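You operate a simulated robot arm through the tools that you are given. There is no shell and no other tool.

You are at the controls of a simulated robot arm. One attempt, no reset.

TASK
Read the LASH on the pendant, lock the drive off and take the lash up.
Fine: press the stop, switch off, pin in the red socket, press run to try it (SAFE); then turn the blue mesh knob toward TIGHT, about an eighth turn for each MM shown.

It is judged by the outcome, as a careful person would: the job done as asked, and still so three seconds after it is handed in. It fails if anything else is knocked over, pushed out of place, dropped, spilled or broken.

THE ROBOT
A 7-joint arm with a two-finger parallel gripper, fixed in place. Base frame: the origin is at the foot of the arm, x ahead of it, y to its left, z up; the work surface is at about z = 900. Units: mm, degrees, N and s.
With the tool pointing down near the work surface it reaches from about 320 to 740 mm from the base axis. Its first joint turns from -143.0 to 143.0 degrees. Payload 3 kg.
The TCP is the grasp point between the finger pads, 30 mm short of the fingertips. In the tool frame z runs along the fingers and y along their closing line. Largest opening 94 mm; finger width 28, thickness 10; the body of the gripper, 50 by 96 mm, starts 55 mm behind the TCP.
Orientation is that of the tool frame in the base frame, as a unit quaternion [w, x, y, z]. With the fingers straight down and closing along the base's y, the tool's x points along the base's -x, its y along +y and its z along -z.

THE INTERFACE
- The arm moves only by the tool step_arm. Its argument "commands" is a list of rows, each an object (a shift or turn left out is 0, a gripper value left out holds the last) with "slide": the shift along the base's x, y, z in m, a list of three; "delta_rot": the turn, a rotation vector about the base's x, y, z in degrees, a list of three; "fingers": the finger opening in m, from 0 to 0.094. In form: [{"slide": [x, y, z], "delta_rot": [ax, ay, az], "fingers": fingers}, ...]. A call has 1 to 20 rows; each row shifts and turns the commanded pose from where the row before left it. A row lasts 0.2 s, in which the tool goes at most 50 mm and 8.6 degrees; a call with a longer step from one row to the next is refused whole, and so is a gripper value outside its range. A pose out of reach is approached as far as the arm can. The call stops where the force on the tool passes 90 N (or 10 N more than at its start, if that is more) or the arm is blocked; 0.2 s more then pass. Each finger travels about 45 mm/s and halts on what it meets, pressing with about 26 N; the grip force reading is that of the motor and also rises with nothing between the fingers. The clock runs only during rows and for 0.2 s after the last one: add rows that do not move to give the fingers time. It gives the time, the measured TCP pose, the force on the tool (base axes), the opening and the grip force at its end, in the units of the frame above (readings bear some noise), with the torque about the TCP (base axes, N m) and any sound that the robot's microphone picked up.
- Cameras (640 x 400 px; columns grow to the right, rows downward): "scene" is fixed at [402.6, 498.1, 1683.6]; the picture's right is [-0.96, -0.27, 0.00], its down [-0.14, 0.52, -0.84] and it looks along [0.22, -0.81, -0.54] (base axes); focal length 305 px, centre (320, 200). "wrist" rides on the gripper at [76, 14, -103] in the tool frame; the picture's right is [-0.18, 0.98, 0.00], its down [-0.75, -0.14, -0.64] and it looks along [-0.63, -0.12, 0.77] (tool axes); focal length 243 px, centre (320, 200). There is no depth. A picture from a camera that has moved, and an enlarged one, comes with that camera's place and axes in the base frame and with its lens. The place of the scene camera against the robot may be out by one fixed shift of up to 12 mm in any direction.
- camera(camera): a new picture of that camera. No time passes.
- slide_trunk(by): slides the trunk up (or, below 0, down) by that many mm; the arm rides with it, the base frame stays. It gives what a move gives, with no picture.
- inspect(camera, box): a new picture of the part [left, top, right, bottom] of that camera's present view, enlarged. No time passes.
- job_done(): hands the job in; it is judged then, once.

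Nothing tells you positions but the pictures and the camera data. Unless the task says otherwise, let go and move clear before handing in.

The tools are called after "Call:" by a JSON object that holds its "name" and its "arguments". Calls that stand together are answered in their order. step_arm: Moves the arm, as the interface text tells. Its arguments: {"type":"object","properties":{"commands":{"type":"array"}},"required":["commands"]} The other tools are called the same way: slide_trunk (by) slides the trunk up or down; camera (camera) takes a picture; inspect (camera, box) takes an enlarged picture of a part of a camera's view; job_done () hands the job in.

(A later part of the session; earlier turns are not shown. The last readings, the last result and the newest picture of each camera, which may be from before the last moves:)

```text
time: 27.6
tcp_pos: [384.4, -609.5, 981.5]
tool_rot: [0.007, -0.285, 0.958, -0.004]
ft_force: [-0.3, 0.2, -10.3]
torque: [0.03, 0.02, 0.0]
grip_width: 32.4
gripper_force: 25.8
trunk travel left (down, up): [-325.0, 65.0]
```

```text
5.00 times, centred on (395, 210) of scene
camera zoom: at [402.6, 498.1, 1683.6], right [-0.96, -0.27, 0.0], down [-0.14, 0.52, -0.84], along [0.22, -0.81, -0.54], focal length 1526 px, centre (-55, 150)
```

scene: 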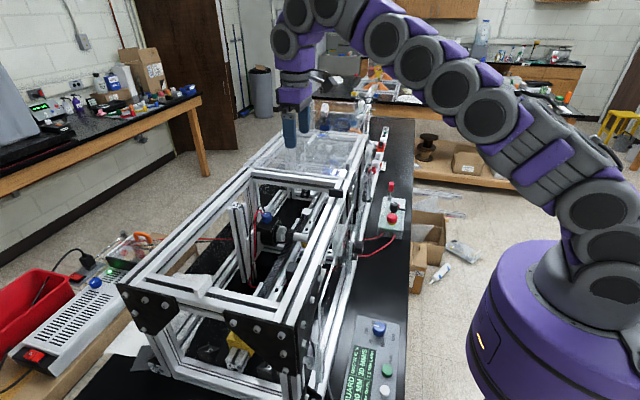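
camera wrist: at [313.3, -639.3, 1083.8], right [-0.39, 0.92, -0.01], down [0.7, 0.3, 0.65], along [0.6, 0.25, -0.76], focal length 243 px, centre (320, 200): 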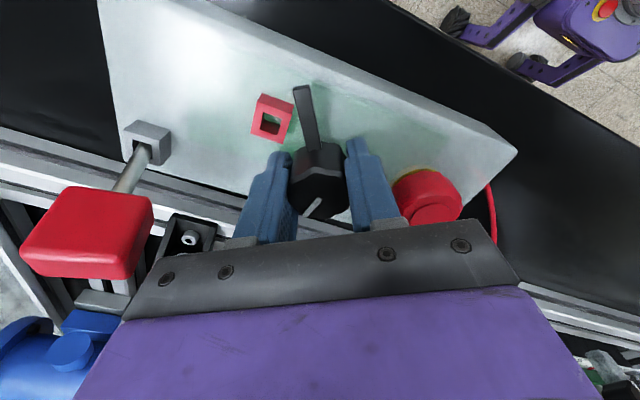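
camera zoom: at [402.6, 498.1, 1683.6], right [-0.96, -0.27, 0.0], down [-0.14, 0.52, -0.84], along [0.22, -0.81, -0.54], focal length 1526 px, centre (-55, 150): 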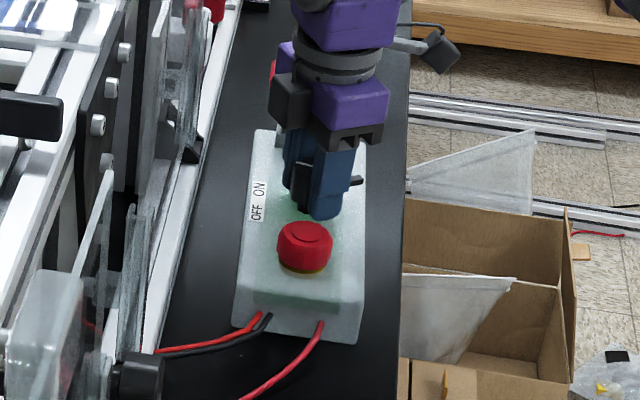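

Call:
{"name": "step_arm", "arguments": {"commands": [{"slide": [0, 0, -0.001]}, {"slide": [0, 0, -0.001]}, {"slide": [0, 0, -0.001]}, {}, {}]}}

Call:
{"name": "inspect", "arguments": {"camera": "scene", "box": [365, 170, 425, 250]}}

```text
time: 28.8
tcp_pos: [384.6, -609.6, 979.2]
tool_rot: [0.006, -0.286, 0.958, -0.004]
ft_force: [1.5, -2.8, 1.2]
torque: [0.46, 0.54, 0.0]
grip_width: 32.7
gripper_force: 26.5
trunk travel left (down, up): [-325.0, 65.0]
```

```text
5.00 times, centred on (395, 210) of scene
camera zoom: at [402.6, 498.1, 1683.6], right [-0.96, -0.27, 0.0], down [-0.14, 0.52, -0.84], along [0.22, -0.81, -0.54], focal length 1526 px, centre (-55, 150)
```

zoom: 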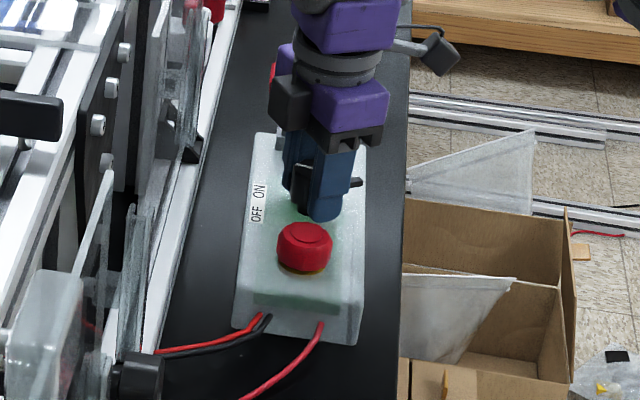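

The box is seated again. I'll press and continue turning, checking more often.

Call:
{"name": "step_arm", "arguments": {"commands": [{"slide": [0, 0, -0.001]}, {"slide": [0, 0, -0.001]}, {"slide": [0, 0, -0.001]}, {"delta_rot": [0, 0, 3]}, {"delta_rot": [0, 0, 3]}, {"delta_rot": [0, 0, 3]}]}}

Call:
{"name": "inspect", "arguments": {"camera": "scene", "box": [365, 170, 425, 250]}}

Call:
{"name": "camera", "arguments": {"camera": "wrist"}}

```text
time: 30.2
tcp_pos: [383.4, -608.8, 978.4]
tool_rot: [0.007, -0.36, 0.933, -0.004]
ft_force: [2.8, -7.1, 21.6]
torque: [0.51, 0.43, 0.0]
grip_width: 32.9
gripper_force: 25.6
trunk travel left (down, up): [-325.0, 65.0]
```

```text
5.00 times, centred on (395, 210) of scene
camera zoom: at [402.6, 498.1, 1683.6], right [-0.96, -0.27, 0.0], down [-0.14, 0.52, -0.84], along [0.22, -0.81, -0.54], focal length 1526 px, centre (-55, 150)
```

zoom: 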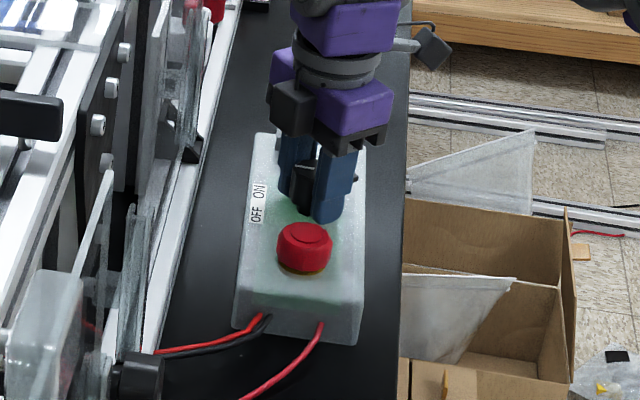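

```text
taken
camera wrist: at [318.5, -649.8, 1078.4], right [-0.52, 0.85, -0.01], down [0.64, 0.4, 0.65], along [0.56, 0.33, -0.76], focal length 243 px, centre (320, 200)
```

wrist: 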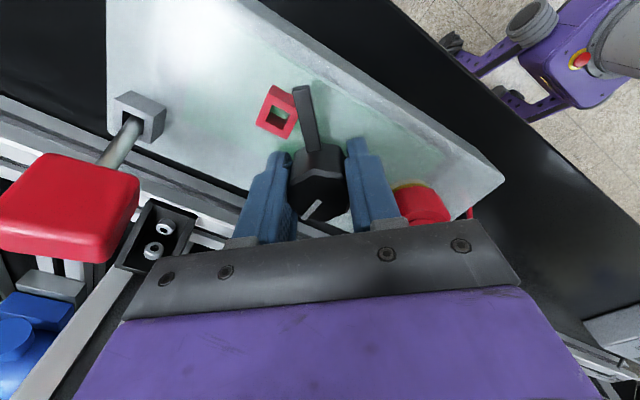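

The box stays put and the lever is about to pass over the socket. I'll continue.

Call:
{"name": "step_arm", "arguments": {"commands": [{"delta_rot": [0, 0, 3]}, {"delta_rot": [0, 0, 3]}, {"delta_rot": [0, 0, 3]}, {"delta_rot": [0, 0, 3]}]}}

Call:
{"name": "camera", "arguments": {"camera": "wrist"}}

Call:
{"name": "inspect", "arguments": {"camera": "scene", "box": [365, 170, 425, 250]}}

```text
time: 31.2
tcp_pos: [384.9, -607.9, 976.0]
tool_rot: [0.008, -0.456, 0.89, -0.004]
ft_force: [8.3, -8.4, 22.0]
torque: [0.41, 0.46, 0.0]
grip_width: 32.8
gripper_force: 25.2
trunk travel left (down, up): [-325.0, 65.0]
```

```text
taken
camera wrist: at [328.5, -662.8, 1076.8], right [-0.69, 0.72, -0.01], down [0.54, 0.53, 0.65], along [0.48, 0.44, -0.76], focal length 243 px, centre (320, 200)
```

wrist: 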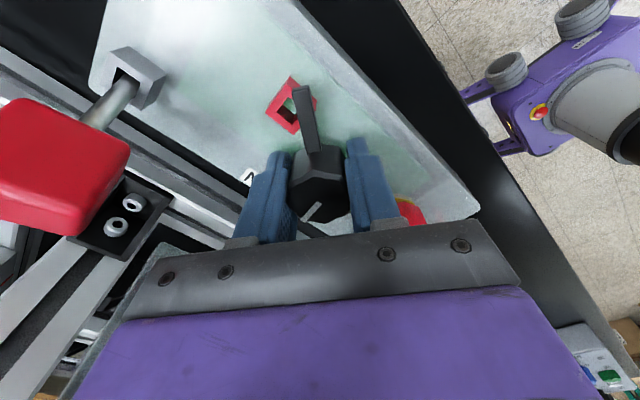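

```text
5.00 times, centred on (395, 210) of scene
camera zoom: at [402.6, 498.1, 1683.6], right [-0.96, -0.27, 0.0], down [-0.14, 0.52, -0.84], along [0.22, -0.81, -0.54], focal length 1526 px, centre (-55, 150)
```

zoom: 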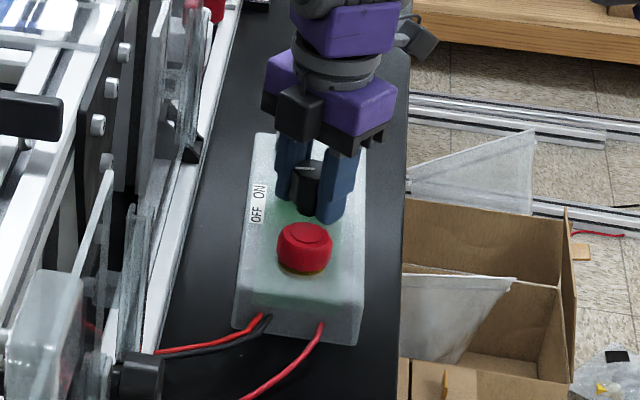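

Call:
{"name": "step_arm", "arguments": {"commands": [{"delta_rot": [0, 0, 3]}, {"delta_rot": [0, 0, 3]}, {"delta_rot": [0, 0, 3]}, {"delta_rot": [0, 0, 3]}, {"delta_rot": [0, 0, 3]}, {"delta_rot": [0, 0, 3]}]}}

Call:
{"name": "camera", "arguments": {"camera": "wrist"}}

Call:
{"name": "inspect", "arguments": {"camera": "scene", "box": [365, 170, 425, 250]}}

```text
time: 32.6
tcp_pos: [383.9, -606.6, 975.2]
tool_rot: [0.007, -0.589, 0.808, -0.001]
ft_force: [2.3, 1.3, 0.7]
torque: [0.07, 0.45, -0.02]
grip_width: 32.7
gripper_force: 25.9
trunk travel left (down, up): [-325.0, 65.0]
```

```text
taken
camera wrist: at [346.7, -677.2, 1076.5], right [-0.88, 0.48, -0.01], down [0.36, 0.67, 0.65], along [0.32, 0.57, -0.76], focal length 243 px, centre (320, 200)
```

wrist: 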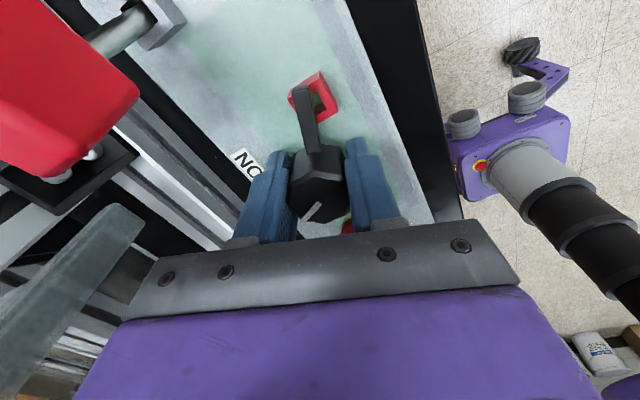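

```text
5.00 times, centred on (395, 210) of scene
camera zoom: at [402.6, 498.1, 1683.6], right [-0.96, -0.27, 0.0], down [-0.14, 0.52, -0.84], along [0.22, -0.81, -0.54], focal length 1526 px, centre (-55, 150)
```

zoom: 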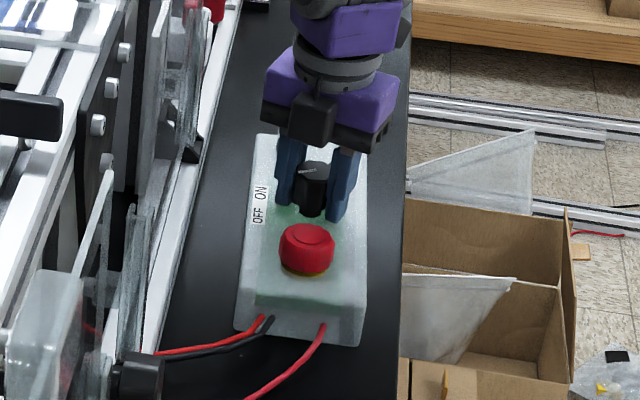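

Call:
{"name": "step_arm", "arguments": {"commands": [{"slide": [0, 0, -0.001]}, {"slide": [0, 0, -0.001]}, {"slide": [0, 0, -0.001]}, {"delta_rot": [0, 0, 3]}, {"delta_rot": [0, 0, 3]}, {"delta_rot": [0, 0, 3]}, {"delta_rot": [0, 0, 3]}]}}

Call:
{"name": "camera", "arguments": {"camera": "wrist"}}

Call:
{"name": "inspect", "arguments": {"camera": "scene", "box": [365, 170, 425, 250]}}

```text
time: 34.2
tcp_pos: [383.1, -607.7, 976.0]
tool_rot: [0.008, -0.67, 0.742, -0.002]
ft_force: [-0.9, 5.2, 20.0]
torque: [0.02, 0.71, 0.03]
grip_width: 32.7
gripper_force: 26.1
trunk travel left (down, up): [-325.0, 65.0]
```

```text
taken
camera wrist: at [361.7, -683.3, 1076.6], right [-0.96, 0.28, -0.01], down [0.21, 0.73, 0.65], along [0.19, 0.62, -0.76], focal length 243 px, centre (320, 200)
```

wrist: 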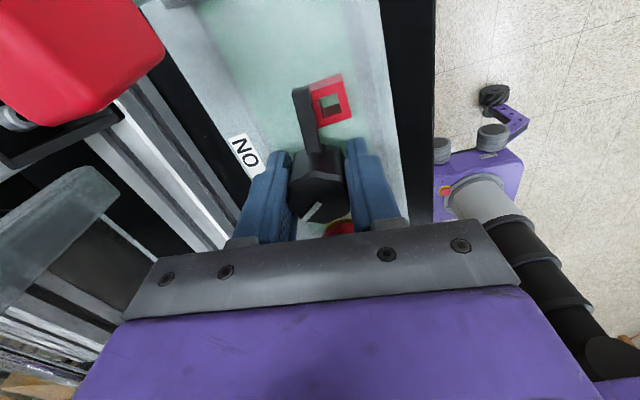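

```text
5.00 times, centred on (395, 210) of scene
camera zoom: at [402.6, 498.1, 1683.6], right [-0.96, -0.27, 0.0], down [-0.14, 0.52, -0.84], along [0.22, -0.81, -0.54], focal length 1526 px, centre (-55, 150)
```

zoom: 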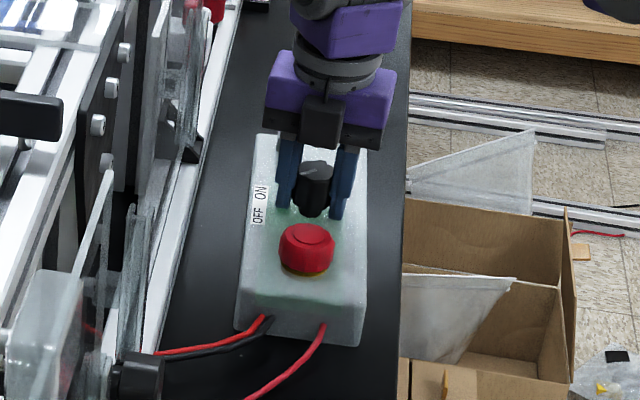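

Call:
{"name": "step_arm", "arguments": {"commands": [{"delta_rot": [0, 0, 2]}, {"delta_rot": [0, 0, 2]}, {"delta_rot": [0, 0, 2]}, {}]}}

Call:
{"name": "camera", "arguments": {"camera": "wrist"}}

Call:
{"name": "inspect", "arguments": {"camera": "scene", "box": [365, 170, 425, 250]}}

Call:
{"name": "inspect", "arguments": {"camera": "scene", "box": [320, 310, 420, 400]}}

```text
time: 35.2
tcp_pos: [383.4, -608.0, 975.8]
tool_rot: [-0.009, 0.708, -0.706, 0.002]
ft_force: [0.7, 4.4, 21.0]
torque: [-0.22, 0.66, 0.01]
grip_width: 32.9
gripper_force: 26.3
trunk travel left (down, up): [-325.0, 65.0]
```

```text
taken
camera wrist: at [369.7, -685.5, 1076.5], right [-0.98, 0.18, -0.01], down [0.13, 0.75, 0.65], along [0.13, 0.64, -0.76], focal length 243 px, centre (320, 200)
```

wrist: 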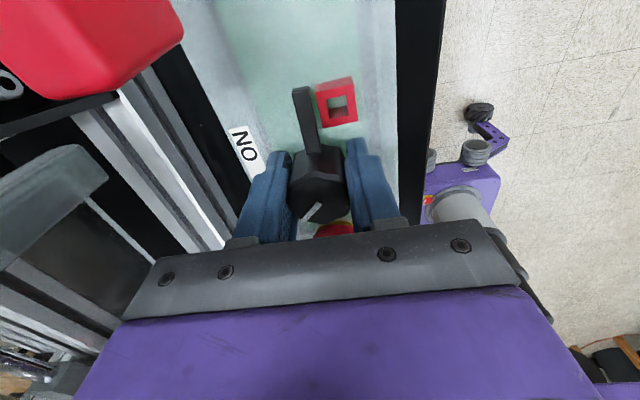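

```text
5.00 times, centred on (395, 210) of scene
camera zoom: at [402.6, 498.1, 1683.6], right [-0.96, -0.27, 0.0], down [-0.14, 0.52, -0.84], along [0.22, -0.81, -0.54], focal length 1526 px, centre (-55, 150)
```

zoom: 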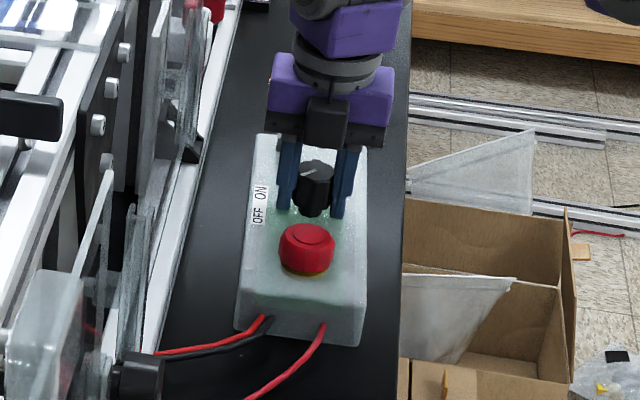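

```text
4.44 times, centred on (370, 355) of scene
camera zoom: at [402.6, 498.1, 1683.6], right [-0.96, -0.27, 0.0], down [-0.14, 0.52, -0.84], along [0.22, -0.81, -0.54], focal length 1356 px, centre (98, -489)
```

zoom: 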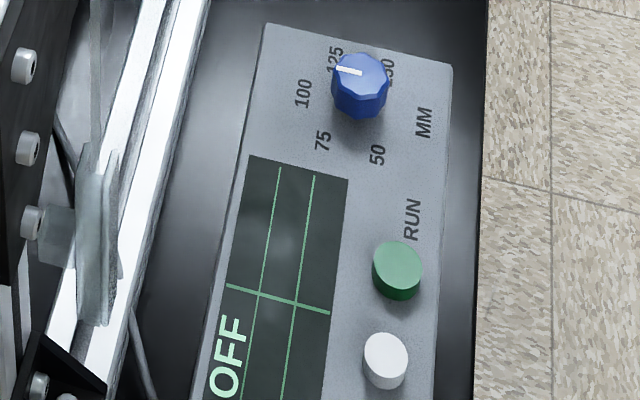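

The pendant shows OFF and the lever has cleared the socket. The box is yawed by about 2.5°, so I'll lift it slightly, turn it back slowly and set it down.

Call:
{"name": "step_arm", "arguments": {"commands": [{"slide": [0, 0, 0.001]}, {"slide": [0, 0, 0.001]}, {"slide": [0, 0, 0.001]}, {"slide": [0, 0, 0.001]}, {"slide": [0, 0, 0.001]}, {}, {"delta_rot": [0, 0, -0.3]}, {"delta_rot": [0, 0, -0.4]}, {"delta_rot": [0, 0, -0.5]}, {"delta_rot": [0, 0, -0.5]}, {"delta_rot": [0, 0, -0.4]}, {"delta_rot": [0, 0, -0.3]}, {}]}}

Call:
{"name": "inspect", "arguments": {"camera": "scene", "box": [365, 170, 425, 250]}}

```text
time: 38.0
tcp_pos: [386.3, -610.1, 977.3]
tool_rot: [0.009, -0.692, 0.721, 0.0]
ft_force: [-0.1, 0.3, -9.7]
torque: [0.06, 0.01, 0.0]
grip_width: 32.5
gripper_force: 26.1
trunk travel left (down, up): [-325.0, 65.0]
```

```text
5.00 times, centred on (395, 210) of scene
camera zoom: at [402.6, 498.1, 1683.6], right [-0.96, -0.27, 0.0], down [-0.14, 0.52, -0.84], along [0.22, -0.81, -0.54], focal length 1526 px, centre (-55, 150)
```

zoom: 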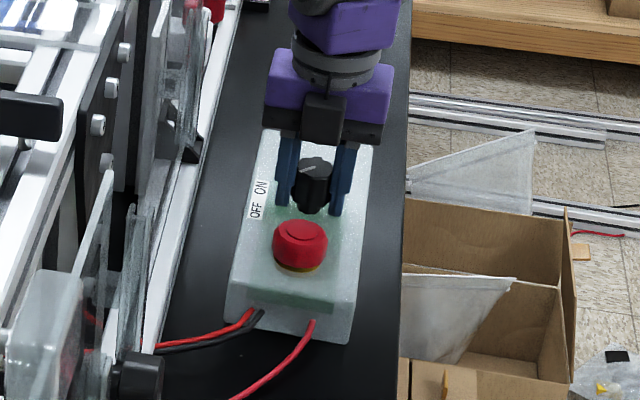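

Call:
{"name": "step_arm", "arguments": {"commands": [{"slide": [-0.0005, 0, 0], "delta_rot": [0, 0, 0.2]}, {"slide": [-0.0005, 0, 0], "delta_rot": [0, 0, 0.3]}, {"slide": [-0.0005, 0, 0], "delta_rot": [0, 0, 0.3]}, {"slide": [-0.0005, 0, 0], "delta_rot": [0, 0, 0.2]}, {"delta_rot": [0, 0, 0.1]}, {}]}}

Call:
{"name": "inspect", "arguments": {"camera": "scene", "box": [365, 170, 425, 250]}}

```text
time: 39.4
tcp_pos: [382.8, -609.2, 978.0]
tool_rot: [0.008, -0.7, 0.714, 0.0]
ft_force: [-0.6, -0.5, -10.6]
torque: [0.06, 0.06, 0.04]
grip_width: 32.9
gripper_force: 26.1
trunk travel left (down, up): [-325.0, 65.0]
```

```text
5.00 times, centred on (395, 210) of scene
camera zoom: at [402.6, 498.1, 1683.6], right [-0.96, -0.27, 0.0], down [-0.14, 0.52, -0.84], along [0.22, -0.81, -0.54], focal length 1526 px, centre (-55, 150)
```

zoom: 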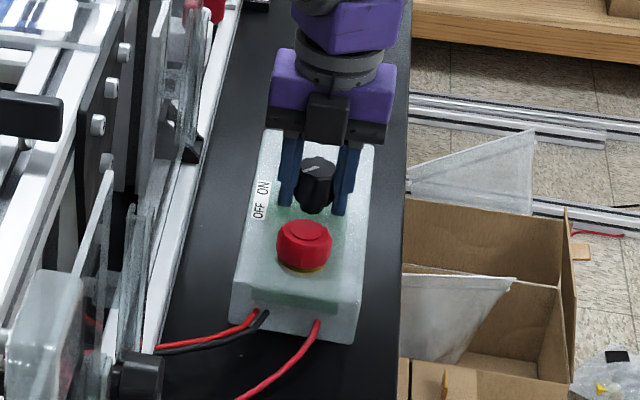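

It matches the original pose now. I'll lower it, then release.

Call:
{"name": "step_arm", "arguments": {"commands": [{"slide": [0, 0, -0.001]}, {"slide": [0, 0, -0.001]}, {"slide": [0, 0, -0.001]}, {"slide": [0, 0, -0.001]}, {}, {}]}}

```text
time: 40.8
tcp_pos: [382.3, -609.4, 976.5]
tool_rot: [0.008, -0.699, 0.715, -0.002]
ft_force: [3.7, -4.8, 5.6]
torque: [0.06, 0.62, -0.02]
grip_width: 32.5
gripper_force: 25.6
trunk travel left (down, up): [-325.0, 65.0]
```

Call:
{"name": "step_arm", "arguments": {"commands": [{"fingers": 0.055}, {}, {"slide": [0, 0, 0.01]}, {"slide": [0, 0, 0.03]}, {"slide": [0, 0, 0.04]}, {"slide": [0, 0.03, 0.04]}, {}]}}

Call:
{"name": "camera", "arguments": {"camera": "wrist"}}

Call:
{"name": "inspect", "arguments": {"camera": "scene", "box": [365, 170, 425, 250]}}

```text
time: 42.4
tcp_pos: [383.7, -577.8, 1092.0]
tool_rot: [0.008, -0.701, 0.714, -0.001]
ft_force: [0.4, -0.1, -0.1]
torque: [0.0, 0.03, -0.01]
grip_width: 55.0
gripper_force: 0.0
trunk travel left (down, up): [-325.0, 65.0]
```

```text
taken
camera wrist: at [368.0, -655.4, 1192.5], right [-0.98, 0.2, -0.01], down [0.15, 0.74, 0.65], along [0.14, 0.64, -0.76], focal length 243 px, centre (320, 200)
```

wrist: 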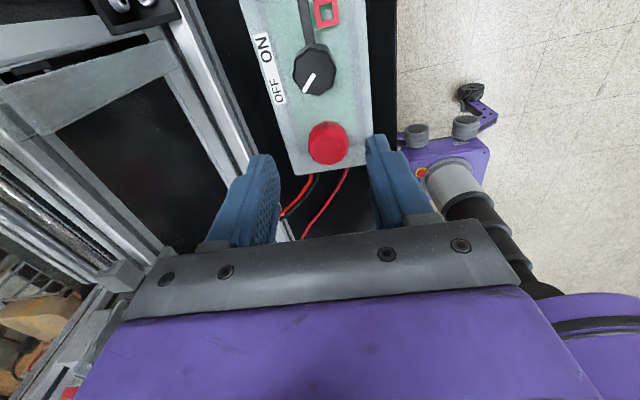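

```text
5.00 times, centred on (395, 210) of scene
camera zoom: at [402.6, 498.1, 1683.6], right [-0.96, -0.27, 0.0], down [-0.14, 0.52, -0.84], along [0.22, -0.81, -0.54], focal length 1526 px, centre (-55, 150)
```

zoom: 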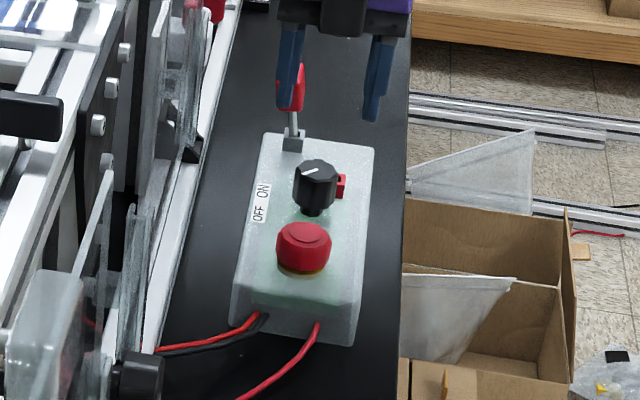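

The box is back within a millimetre of its original place and the selector points to OFF. Now I'll turn the tool back and look at the pin.

Call:
{"name": "step_arm", "arguments": {"commands": [{"slide": [-0.01, 0.0, 0.01], "delta_rot": [0, 0, -8.4]}, {"slide": [-0.01, 0.0, 0.01], "delta_rot": [0, 0, -8.4]}, {"slide": [-0.01, 0.0, 0.01], "delta_rot": [0, 0, -8.4]}, {"slide": [-0.01, 0.0, 0.01], "delta_rot": [0, 0, -8.4]}, {"slide": [-0.01, -0.01, 0], "delta_rot": [0, 0, -8.4]}, {"slide": [0, -0.01, 0], "delta_rot": [0, 0, -8.4]}, {"slide": [0, -0.01, 0], "delta_rot": [0, 0, -8.4]}, {"slide": [0, -0.01, 0], "delta_rot": [0, 0, -8.4]}, {"slide": [0, -0.01, 0], "delta_rot": [0, 0, -8.4]}, {"slide": [0, -0.01, 0], "delta_rot": [0, 0, -8.4]}, {"delta_rot": [0, 0, -4.8]}, {}]}}

Call:
{"name": "camera", "arguments": {"camera": "wrist"}}

Call:
{"name": "inspect", "arguments": {"camera": "wrist", "box": [180, 80, 340, 200]}}

```text
time: 45.0
tcp_pos: [330.9, -639.4, 1133.4]
tool_rot: [0.004, 0.0, 1.0, -0.006]
ft_force: [-0.3, 0.4, 0.0]
torque: [-0.01, 0.01, -0.04]
grip_width: 54.9
gripper_force: 0.0
trunk travel left (down, up): [-325.0, 65.0]
```

```text
taken
camera wrist: at [256.2, -624.4, 1235.0], right [0.18, 0.98, -0.01], down [0.75, -0.13, 0.65], along [0.64, -0.13, -0.76], focal length 243 px, centre (320, 200)
```

wrist: 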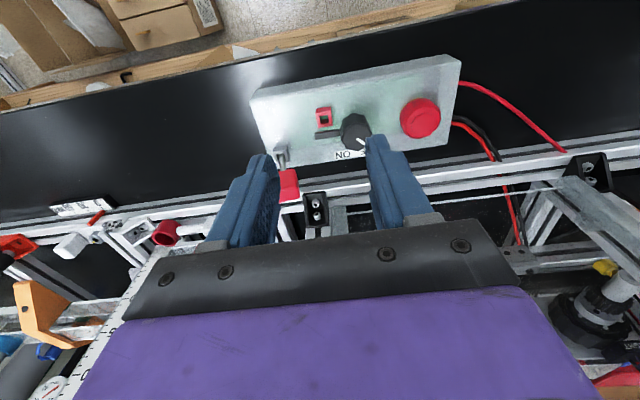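

```text
3.33 times, centred on (260, 140) of wrist
camera zoom: at [256.2, -624.4, 1235.0], right [0.18, 0.98, -0.01], down [0.75, -0.13, 0.65], along [0.64, -0.13, -0.76], focal length 809 px, centre (520, 400)
```

zoom: 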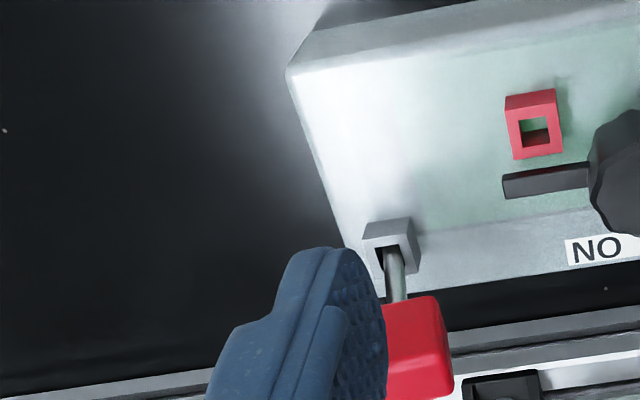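

Call:
{"name": "step_arm", "arguments": {"commands": [{"slide": [0, 0.01, 0], "delta_rot": [0, 0, -8.4], "fingers": 0.094}, {"slide": [0.0, 0.01, 0], "delta_rot": [0, 0, -8.4]}, {"slide": [0.005, 0.0, 0], "delta_rot": [0, 0, -8.4]}, {"slide": [0.005, 0, 0], "delta_rot": [0, 0, -8.4]}, {"slide": [0.005, 0, 0], "delta_rot": [0, 0, -8.4]}, {"slide": [0.005, 0, 0], "delta_rot": [0, 0, -8.4]}, {"slide": [0.005, 0, 0], "delta_rot": [0, 0, -8.4]}, {"slide": [0.005, 0, 0]}, {}]}}

Call:
{"name": "camera", "arguments": {"camera": "wrist"}}

Call:
{"name": "camera", "arguments": {"camera": "scene"}}

Call:
{"name": "inspect", "arguments": {"camera": "wrist", "box": [240, 100, 400, 220]}}

```text
time: 47.0
tcp_pos: [363.6, -620.6, 1133.7]
tool_rot: [0.0, 0.49, 0.871, -0.008]
ft_force: [0.4, 0.2, 0.3]
torque: [0.01, -0.01, 0.03]
grip_width: 94.0
gripper_force: 0.1
trunk travel left (down, up): [-325.0, 65.0]
```

```text
taken
camera wrist: at [338.9, -546.2, 1235.0], right [0.94, 0.35, -0.01], down [0.27, -0.71, 0.65], along [0.22, -0.61, -0.76], focal length 243 px, centre (320, 200)
```

wrist: 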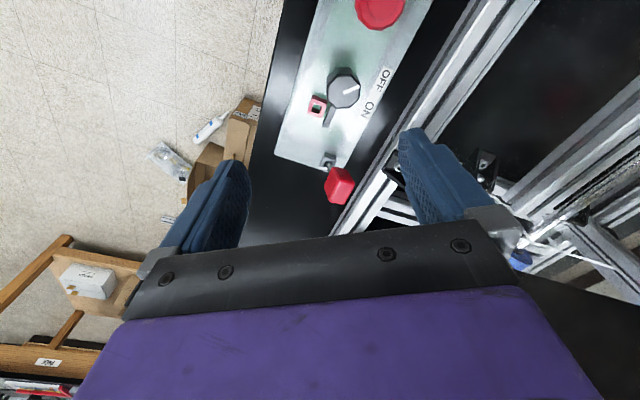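

```text
taken
```

scene: 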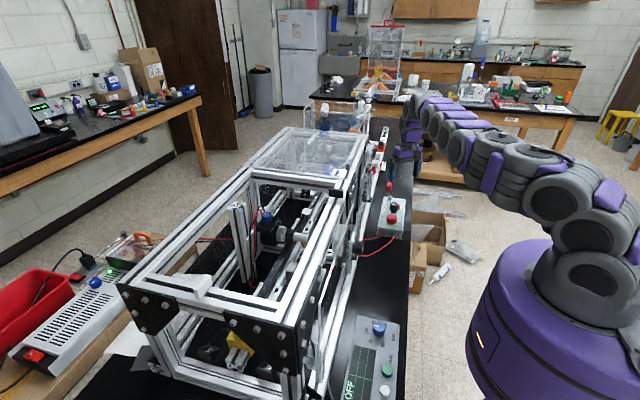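

```text
3.33 times, centred on (320, 160) of wrist
camera zoom: at [338.9, -546.2, 1235.0], right [0.94, 0.35, -0.01], down [0.27, -0.71, 0.65], along [0.22, -0.61, -0.76], focal length 809 px, centre (320, 333)
```

zoom: 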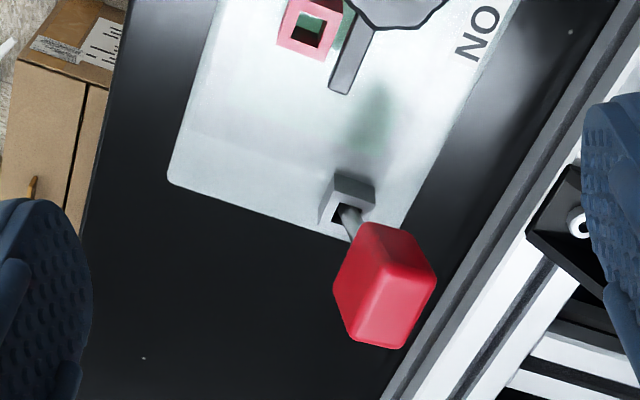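

Call:
{"name": "inspect", "arguments": {"camera": "scene", "box": [370, 160, 410, 210]}}

```text
8.00 times, centred on (390, 185) of scene
camera zoom: at [402.6, 498.1, 1683.6], right [-0.96, -0.27, 0.0], down [-0.14, 0.52, -0.84], along [0.22, -0.81, -0.54], focal length 2442 px, centre (-240, 320)
```

zoom: 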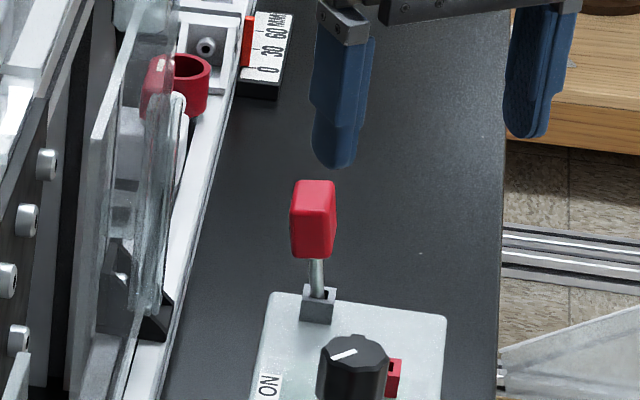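

Call:
{"name": "inspect", "arguments": {"camera": "wrist", "box": [310, 140, 370, 215]}}

Call:
{"name": "inspect", "arguments": {"camera": "scene", "box": [380, 175, 400, 205]}}

```text
5.33 times, centred on (340, 178) of wrist
camera zoom: at [338.9, -546.2, 1235.0], right [0.94, 0.35, -0.01], down [0.27, -0.71, 0.65], along [0.22, -0.61, -0.76], focal length 1294 px, centre (213, 320)
```

zoom: 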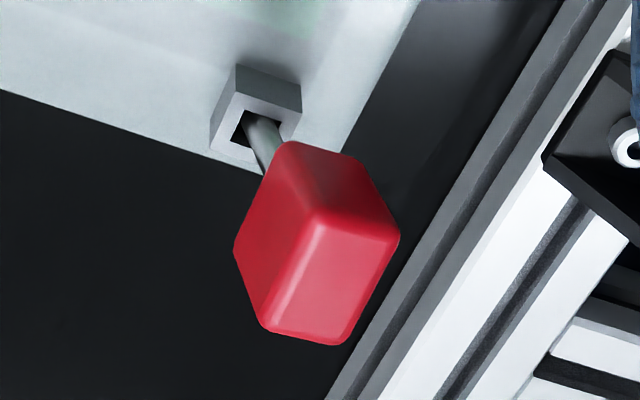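

```text
13.33 times, centred on (390, 190) of scene
camera zoom: at [402.6, 498.1, 1683.6], right [-0.96, -0.27, 0.0], down [-0.14, 0.52, -0.84], along [0.22, -0.81, -0.54], focal length 4069 px, centre (-613, 333)
```

zoom: 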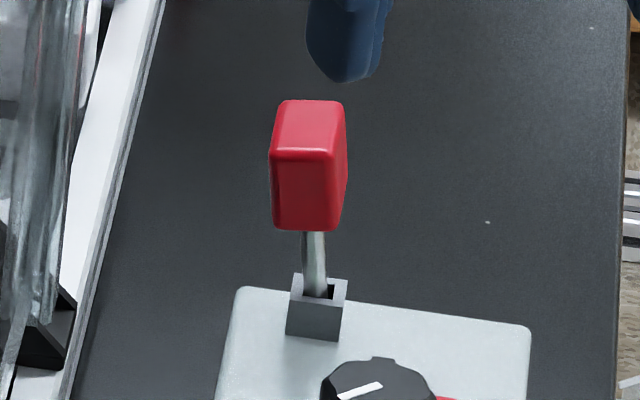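

The pin's red handle is about 22 mm in x, 32 mm in y and 30 mm tall, centred near (420, -703, 1003), and it leans about 12° in its loose holder. I'll turn the tool so it closes along x and tilt it outward to get the extra reach.

Call:
{"name": "step_arm", "arguments": {"commands": [{"delta_rot": [0, 0, -8]}, {"delta_rot": [0, 0, -8]}, {"delta_rot": [0, 0, -8]}, {"delta_rot": [0, 0, -7]}, {"delta_rot": [-8, 0, 0]}, {"delta_rot": [-8, 0, 0]}, {"delta_rot": [-8, 0, 0]}, {"delta_rot": [-6, 0, 0]}, {}]}}

Call:
{"name": "step_arm", "arguments": {"commands": [{"slide": [0.02, -0.03, 0]}, {"slide": [0.02, -0.03, 0]}, {"slide": [0.015, -0.022, 0]}, {}]}}

Call:
{"name": "camera", "arguments": {"camera": "wrist"}}

Call:
{"name": "camera", "arguments": {"camera": "scene"}}

```text
time: 49.0
tcp_pos: [364.6, -621.5, 1133.1]
tool_rot: [0.18, 0.681, 0.683, -0.192]
ft_force: [-0.1, -0.4, 0.2]
torque: [-0.01, 0.0, -0.02]
grip_width: 94.3
gripper_force: 0.1
trunk travel left (down, up): [-325.0, 65.0]
```

```text
time: 50.0
tcp_pos: [417.3, -700.1, 1133.7]
tool_rot: [0.181, 0.682, 0.683, -0.191]
ft_force: [-0.2, -0.1, 0.1]
torque: [0.0, 0.03, 0.0]
grip_width: 93.9
gripper_force: 0.0
trunk travel left (down, up): [-325.0, 65.0]
```

```text
taken
camera wrist: at [433.3, -583.0, 1182.8], right [0.98, -0.16, 0.08], down [-0.13, -0.32, 0.94], along [-0.13, -0.93, -0.34], focal length 243 px, centre (320, 200)
```

wrist: 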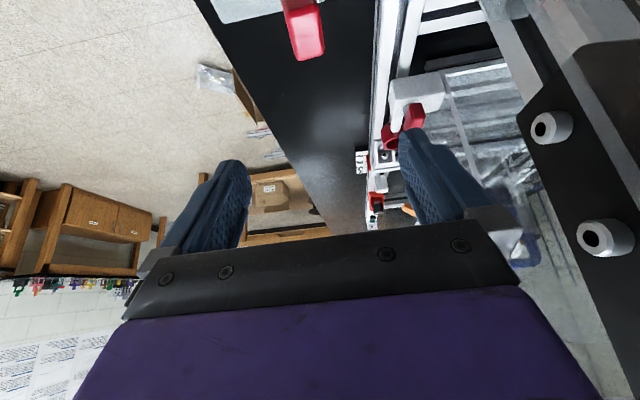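

```text
taken
```

scene: 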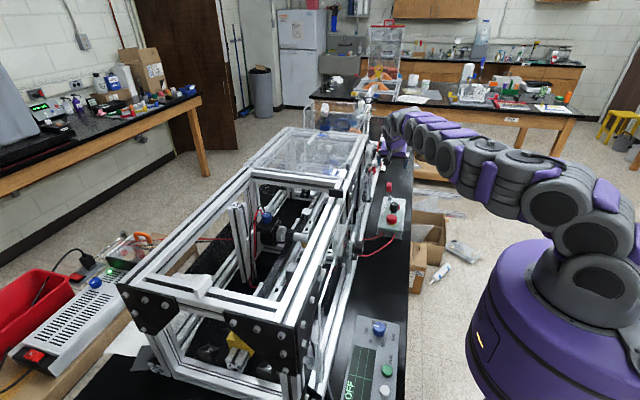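

The tilt gives enough reach. I'll narrow the opening, descend partway and check alignment with the handle.

Call:
{"name": "step_arm", "arguments": {"commands": [{"slide": [0.001, -0.001, -0.03], "fingers": 0.06}, {"slide": [0.001, -0.001, -0.03]}, {"slide": [0, 0, -0.02]}, {}, {}]}}

Call:
{"name": "camera", "arguments": {"camera": "wrist"}}

Call:
{"name": "inspect", "arguments": {"camera": "scene", "box": [360, 140, 440, 210]}}

```text
time: 51.2
tcp_pos: [420.1, -703.6, 1056.7]
tool_rot: [0.182, 0.682, 0.682, -0.192]
ft_force: [0.6, -0.3, -0.2]
torque: [0.0, 0.0, 0.01]
grip_width: 60.0
gripper_force: 0.0
trunk travel left (down, up): [-325.0, 65.0]
```

```text
taken
camera wrist: at [436.9, -586.1, 1105.5], right [0.98, -0.16, 0.08], down [-0.13, -0.32, 0.94], along [-0.13, -0.93, -0.34], focal length 243 px, centre (320, 200)
```

wrist: 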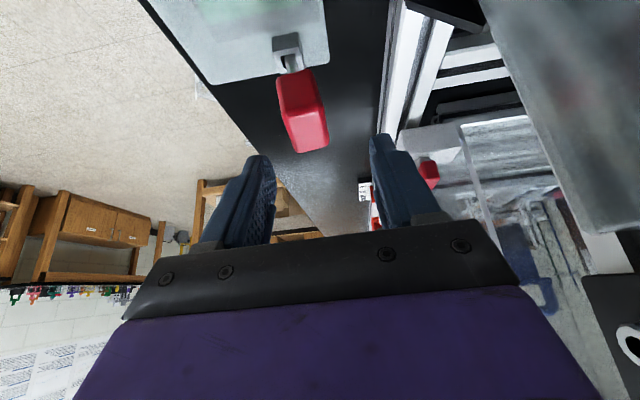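

```text
5.71 times, centred on (400, 175) of scene
camera zoom: at [402.6, 498.1, 1683.6], right [-0.96, -0.27, 0.0], down [-0.14, 0.52, -0.84], along [0.22, -0.81, -0.54], focal length 1744 px, centre (-137, 343)
```

zoom: 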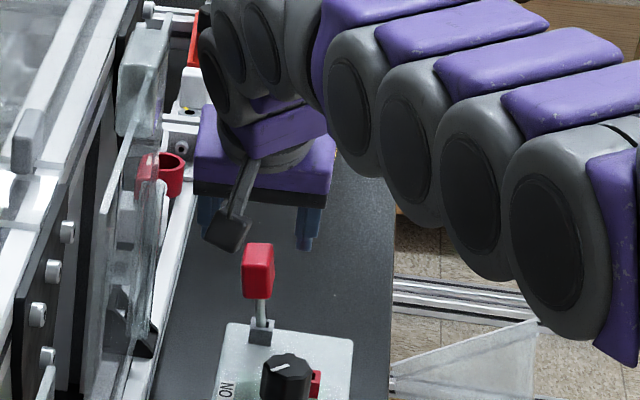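

Call:
{"name": "step_arm", "arguments": {"commands": [{"slide": [0, 0, -0.02]}, {"slide": [0, 0, -0.015]}, {"slide": [0, 0, -0.013]}, {}, {}]}}

Call:
{"name": "camera", "arguments": {"camera": "wrist"}}

Call:
{"name": "inspect", "arguments": {"camera": "scene", "box": [360, 140, 440, 210]}}

```text
time: 52.4
tcp_pos: [419.9, -702.6, 1005.1]
tool_rot: [0.181, 0.682, 0.683, -0.191]
ft_force: [0.6, 0.8, 0.4]
torque: [0.0, 0.02, 0.01]
grip_width: 60.0
gripper_force: 0.0
trunk travel left (down, up): [-325.0, 65.0]
```

```text
taken
camera wrist: at [437.1, -585.6, 1055.1], right [0.98, -0.16, 0.08], down [-0.13, -0.32, 0.94], along [-0.13, -0.93, -0.34], focal length 243 px, centre (320, 200)
```

wrist: 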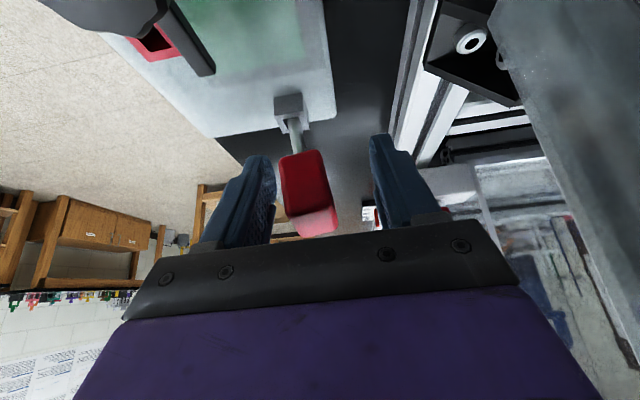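

```text
5.71 times, centred on (400, 175) of scene
camera zoom: at [402.6, 498.1, 1683.6], right [-0.96, -0.27, 0.0], down [-0.14, 0.52, -0.84], along [0.22, -0.81, -0.54], focal length 1744 px, centre (-137, 343)
```

zoom: 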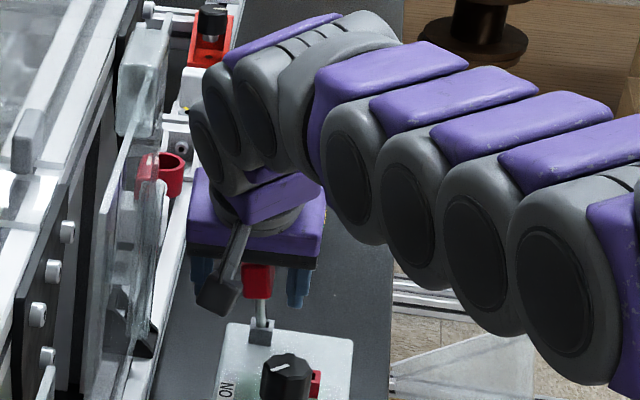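

The handle sits about 7 mm to the -x side of the grip centre. I'll shift and then close on it.

Call:
{"name": "step_arm", "arguments": {"commands": [{"slide": [-0.004, 0, 0]}, {"slide": [-0.0035, 0, 0]}, {"fingers": 0.03}, {}, {}, {}]}}

Call:
{"name": "camera", "arguments": {"camera": "wrist"}}

```text
time: 53.8
tcp_pos: [412.9, -703.7, 1006.3]
tool_rot: [0.18, 0.682, 0.682, -0.191]
ft_force: [-0.5, -0.4, 0.3]
torque: [0.0, 0.03, 0.02]
grip_width: 30.1
gripper_force: 0.0
trunk travel left (down, up): [-325.0, 65.0]
```

```text
taken
camera wrist: at [429.1, -585.9, 1054.7], right [0.98, -0.16, 0.08], down [-0.13, -0.32, 0.94], along [-0.13, -0.93, -0.34], focal length 243 px, centre (320, 200)
```

wrist: 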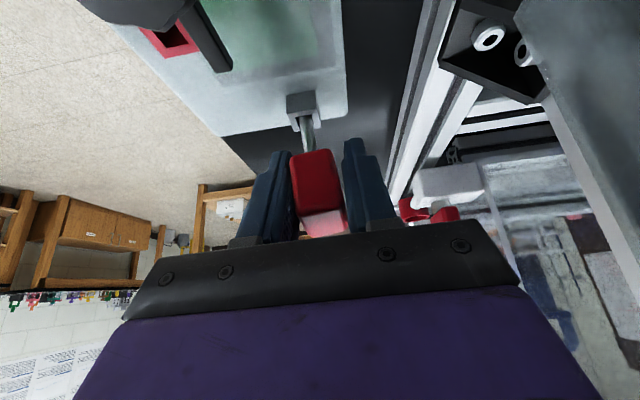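

Call:
{"name": "step_arm", "arguments": {"commands": [{"fingers": 0.005}, {}, {}, {}]}}

Call:
{"name": "camera", "arguments": {"camera": "wrist"}}

Call:
{"name": "inspect", "arguments": {"camera": "scene", "box": [360, 160, 420, 250]}}

```text
time: 54.8
tcp_pos: [411.4, -702.4, 1006.8]
tool_rot: [0.181, 0.682, 0.682, -0.192]
ft_force: [-2.7, 0.2, 0.8]
torque: [0.0, 0.11, 0.0]
grip_width: 25.8
gripper_force: 26.3
trunk travel left (down, up): [-325.0, 65.0]
```

```text
taken
camera wrist: at [428.9, -586.0, 1054.8], right [0.98, -0.16, 0.08], down [-0.13, -0.32, 0.94], along [-0.13, -0.93, -0.34], focal length 243 px, centre (320, 200)
```

wrist: 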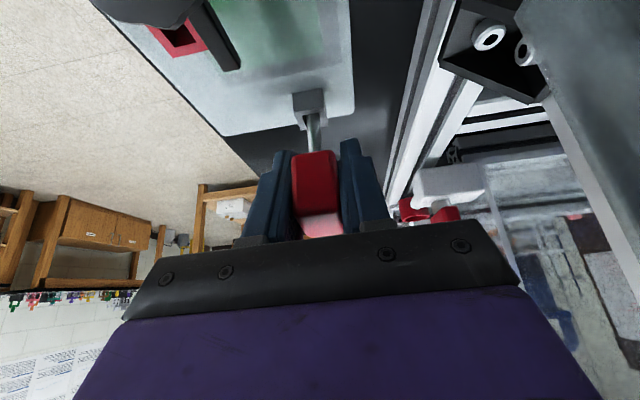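

```text
4.44 times, centred on (390, 205) of scene
camera zoom: at [402.6, 498.1, 1683.6], right [-0.96, -0.27, 0.0], down [-0.14, 0.52, -0.84], along [0.22, -0.81, -0.54], focal length 1356 px, centre (9, 178)
```

zoom: 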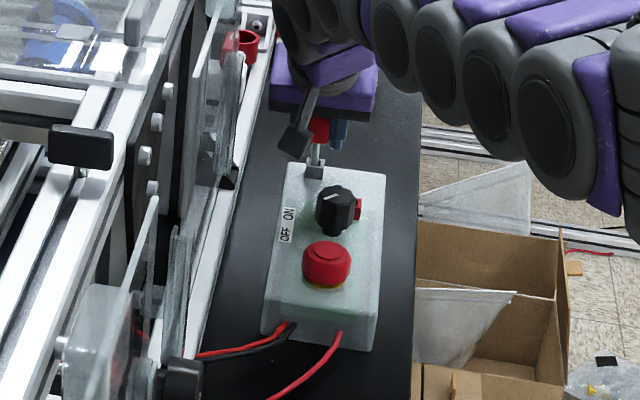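

The handle is gripped. I'll lift slowly and check that the box doesn't come up with the pin.

Call:
{"name": "step_arm", "arguments": {"commands": [{"slide": [0, 0, 0.004]}, {"slide": [0, 0, 0.006]}, {"slide": [0, 0, 0.008]}, {}]}}

Call:
{"name": "camera", "arguments": {"camera": "wrist"}}

Call:
{"name": "inspect", "arguments": {"camera": "scene", "box": [360, 160, 420, 250]}}

```text
time: 55.8
tcp_pos: [413.9, -703.4, 1024.1]
tool_rot: [0.181, 0.682, 0.682, -0.192]
ft_force: [0.1, 1.0, -1.7]
torque: [-0.04, 0.01, 0.01]
grip_width: 25.8
gripper_force: 25.5
trunk travel left (down, up): [-325.0, 65.0]
```

```text
taken
camera wrist: at [429.9, -585.3, 1072.9], right [0.98, -0.16, 0.08], down [-0.13, -0.32, 0.94], along [-0.13, -0.93, -0.34], focal length 243 px, centre (320, 200)
```

wrist: 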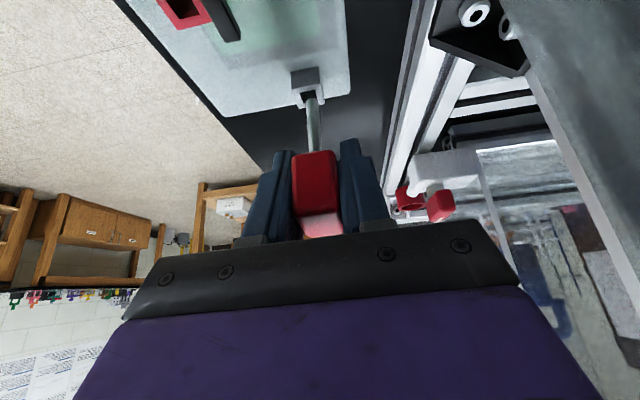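

```text
4.44 times, centred on (390, 205) of scene
camera zoom: at [402.6, 498.1, 1683.6], right [-0.96, -0.27, 0.0], down [-0.14, 0.52, -0.84], along [0.22, -0.81, -0.54], focal length 1356 px, centre (9, 178)
```

zoom: 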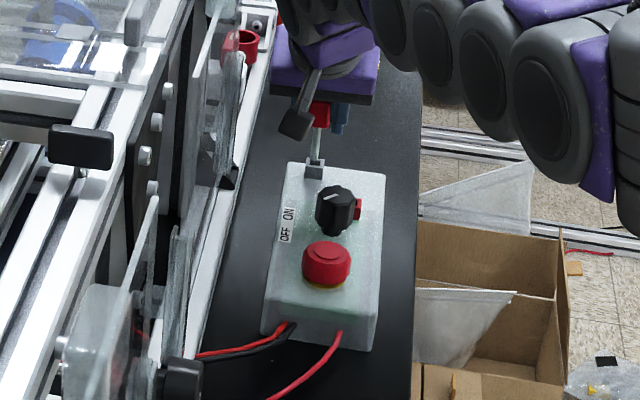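

Force is only about 1–2 N and the box stays put, so the pin is sliding out. I'll keep lifting until the pin is clear.

Call:
{"name": "step_arm", "arguments": {"commands": [{"slide": [0, 0, 0.01]}, {"slide": [0, 0, 0.01]}, {"slide": [0, 0, 0.01]}, {"slide": [0, 0, 0.01]}, {"slide": [0, 0, 0.015]}, {}]}}

Call:
{"name": "camera", "arguments": {"camera": "wrist"}}

Call:
{"name": "inspect", "arguments": {"camera": "scene", "box": [360, 160, 420, 250]}}

```text
time: 57.2
tcp_pos: [413.0, -702.2, 1079.6]
tool_rot: [0.181, 0.682, 0.682, -0.191]
ft_force: [0.5, 0.2, -0.1]
torque: [0.05, 0.04, 0.0]
grip_width: 25.7
gripper_force: 26.0
trunk travel left (down, up): [-325.0, 65.0]
```

```text
taken
camera wrist: at [430.1, -586.1, 1128.1], right [0.98, -0.16, 0.08], down [-0.13, -0.32, 0.94], along [-0.13, -0.93, -0.34], focal length 243 px, centre (320, 200)
```

wrist: 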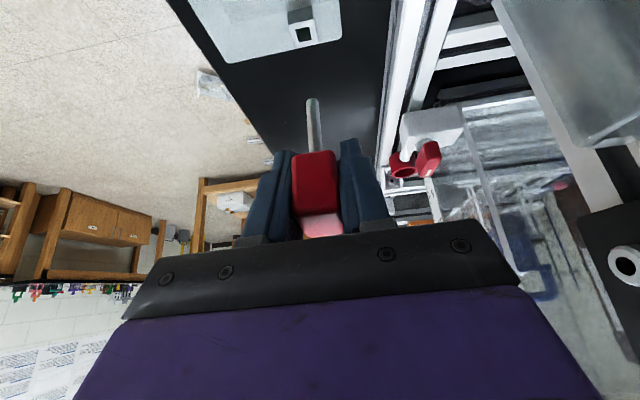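

```text
4.44 times, centred on (390, 205) of scene
camera zoom: at [402.6, 498.1, 1683.6], right [-0.96, -0.27, 0.0], down [-0.14, 0.52, -0.84], along [0.22, -0.81, -0.54], focal length 1356 px, centre (9, 178)
```

zoom: 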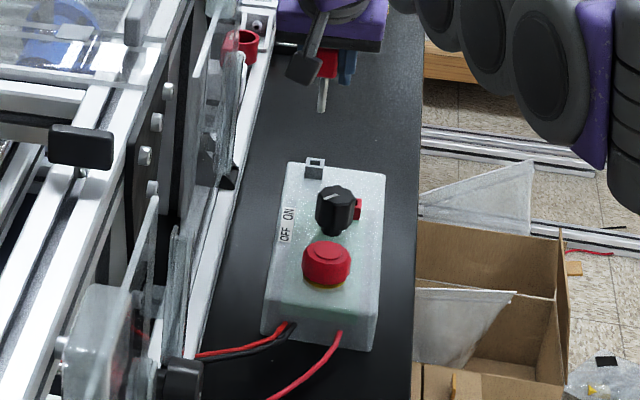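

The pin is out, with its tip about 67 mm below the grip and leaning about 8.6°. I'll take that lean out by reducing the tool tilt and move over the red socket near (369, -643).

Call:
{"name": "step_arm", "arguments": {"commands": [{"slide": [-0.01, 0.012, 0], "delta_rot": [2, 0, 0]}, {"slide": [-0.01, 0.015, 0], "delta_rot": [2.3, 0, 0]}, {"slide": [-0.012, 0.016, 0], "delta_rot": [2.3, 0, 0]}, {"slide": [-0.012, 0.016, 0], "delta_rot": [2, 0, 0]}, {}, {}]}}

Call:
{"name": "camera", "arguments": {"camera": "wrist"}}

Call:
{"name": "inspect", "arguments": {"camera": "scene", "box": [370, 160, 420, 220]}}

Call:
{"name": "inspect", "arguments": {"camera": "wrist", "box": [250, 0, 390, 170]}}

```text
time: 58.6
tcp_pos: [369.0, -646.0, 1080.6]
tool_rot: [0.128, 0.694, 0.694, -0.14]
ft_force: [0.7, 0.2, -0.5]
torque: [0.01, -0.02, 0.02]
grip_width: 25.9
gripper_force: 26.1
trunk travel left (down, up): [-325.0, 65.0]
```

```text
taken
camera wrist: at [385.1, -537.2, 1145.8], right [0.98, -0.17, 0.05], down [-0.13, -0.46, 0.88], along [-0.13, -0.87, -0.47], focal length 243 px, centre (320, 200)
```

wrist: 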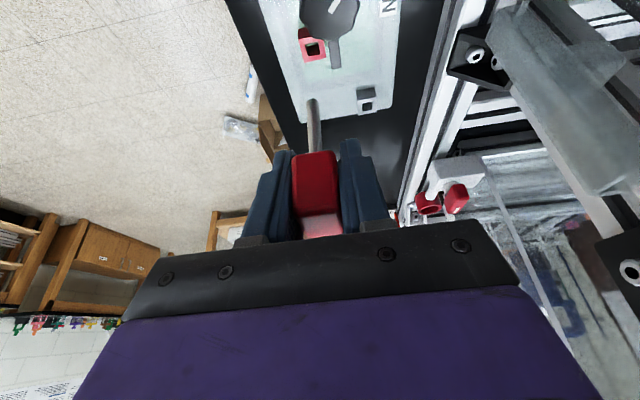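

```text
6.67 times, centred on (395, 190) of scene
camera zoom: at [402.6, 498.1, 1683.6], right [-0.96, -0.27, 0.0], down [-0.14, 0.52, -0.84], along [0.22, -0.81, -0.54], focal length 2035 px, centre (-180, 267)
```

zoom: 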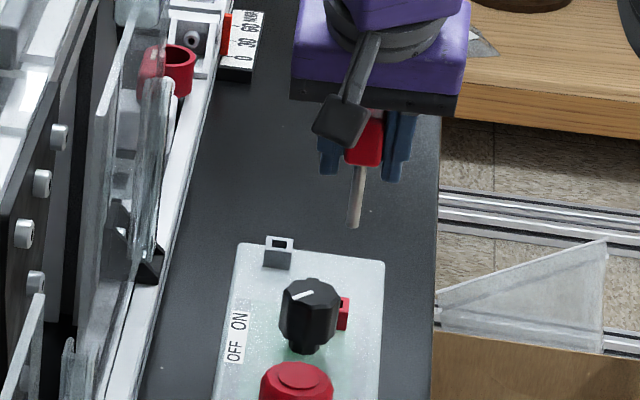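

```text
2.35 times, centred on (320, 85) of wrist
camera zoom: at [385.1, -537.2, 1145.8], right [0.98, -0.17, 0.05], down [-0.13, -0.46, 0.88], along [-0.13, -0.87, -0.47], focal length 571 px, centre (320, 471)
```

zoom: 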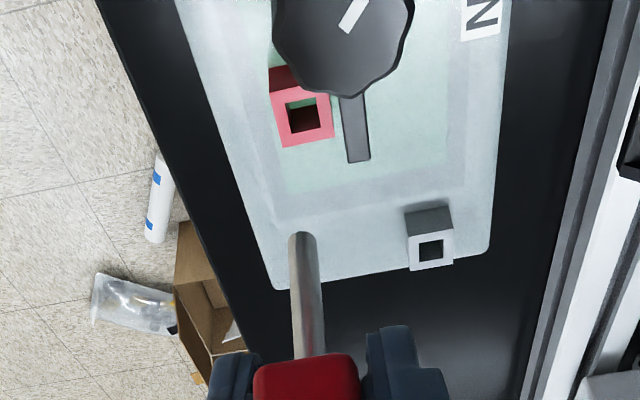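

The pin is nearly vertical over the socket, about 2 mm off in x. I'll lower until the tip is just above the socket and check again.

Call:
{"name": "step_arm", "arguments": {"commands": [{"slide": [0.001, 0, -0.015]}, {"slide": [0.001, 0, -0.015]}, {"slide": [0, 0, -0.01]}, {"slide": [0, 0, -0.005]}, {}, {}]}}

Call:
{"name": "inspect", "arguments": {"camera": "wrist", "box": [260, 30, 380, 170]}}

Call:
{"name": "inspect", "arguments": {"camera": "scene", "box": [375, 175, 415, 225]}}

```text
time: 60.0
tcp_pos: [371.7, -645.2, 1034.6]
tool_rot: [0.129, 0.693, 0.695, -0.139]
ft_force: [-0.4, 0.2, -0.7]
torque: [0.05, -0.03, 0.01]
grip_width: 25.7
gripper_force: 26.3
trunk travel left (down, up): [-325.0, 65.0]
```

```text
2.86 times, centred on (320, 100) of wrist
camera zoom: at [387.5, -536.8, 1100.5], right [0.98, -0.17, 0.05], down [-0.13, -0.46, 0.88], along [-0.13, -0.87, -0.47], focal length 693 px, centre (320, 486)
```

zoom: 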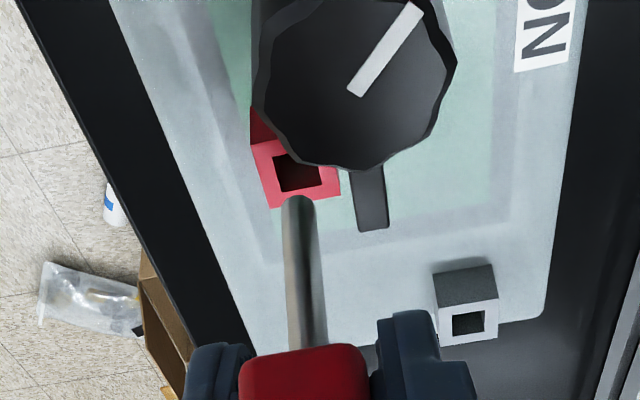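

```text
8.00 times, centred on (395, 200) of scene
camera zoom: at [402.6, 498.1, 1683.6], right [-0.96, -0.27, 0.0], down [-0.14, 0.52, -0.84], along [0.22, -0.81, -0.54], focal length 2442 px, centre (-280, 200)
```

zoom: 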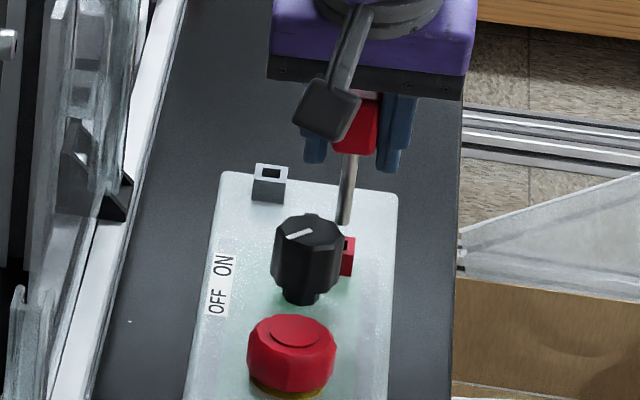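

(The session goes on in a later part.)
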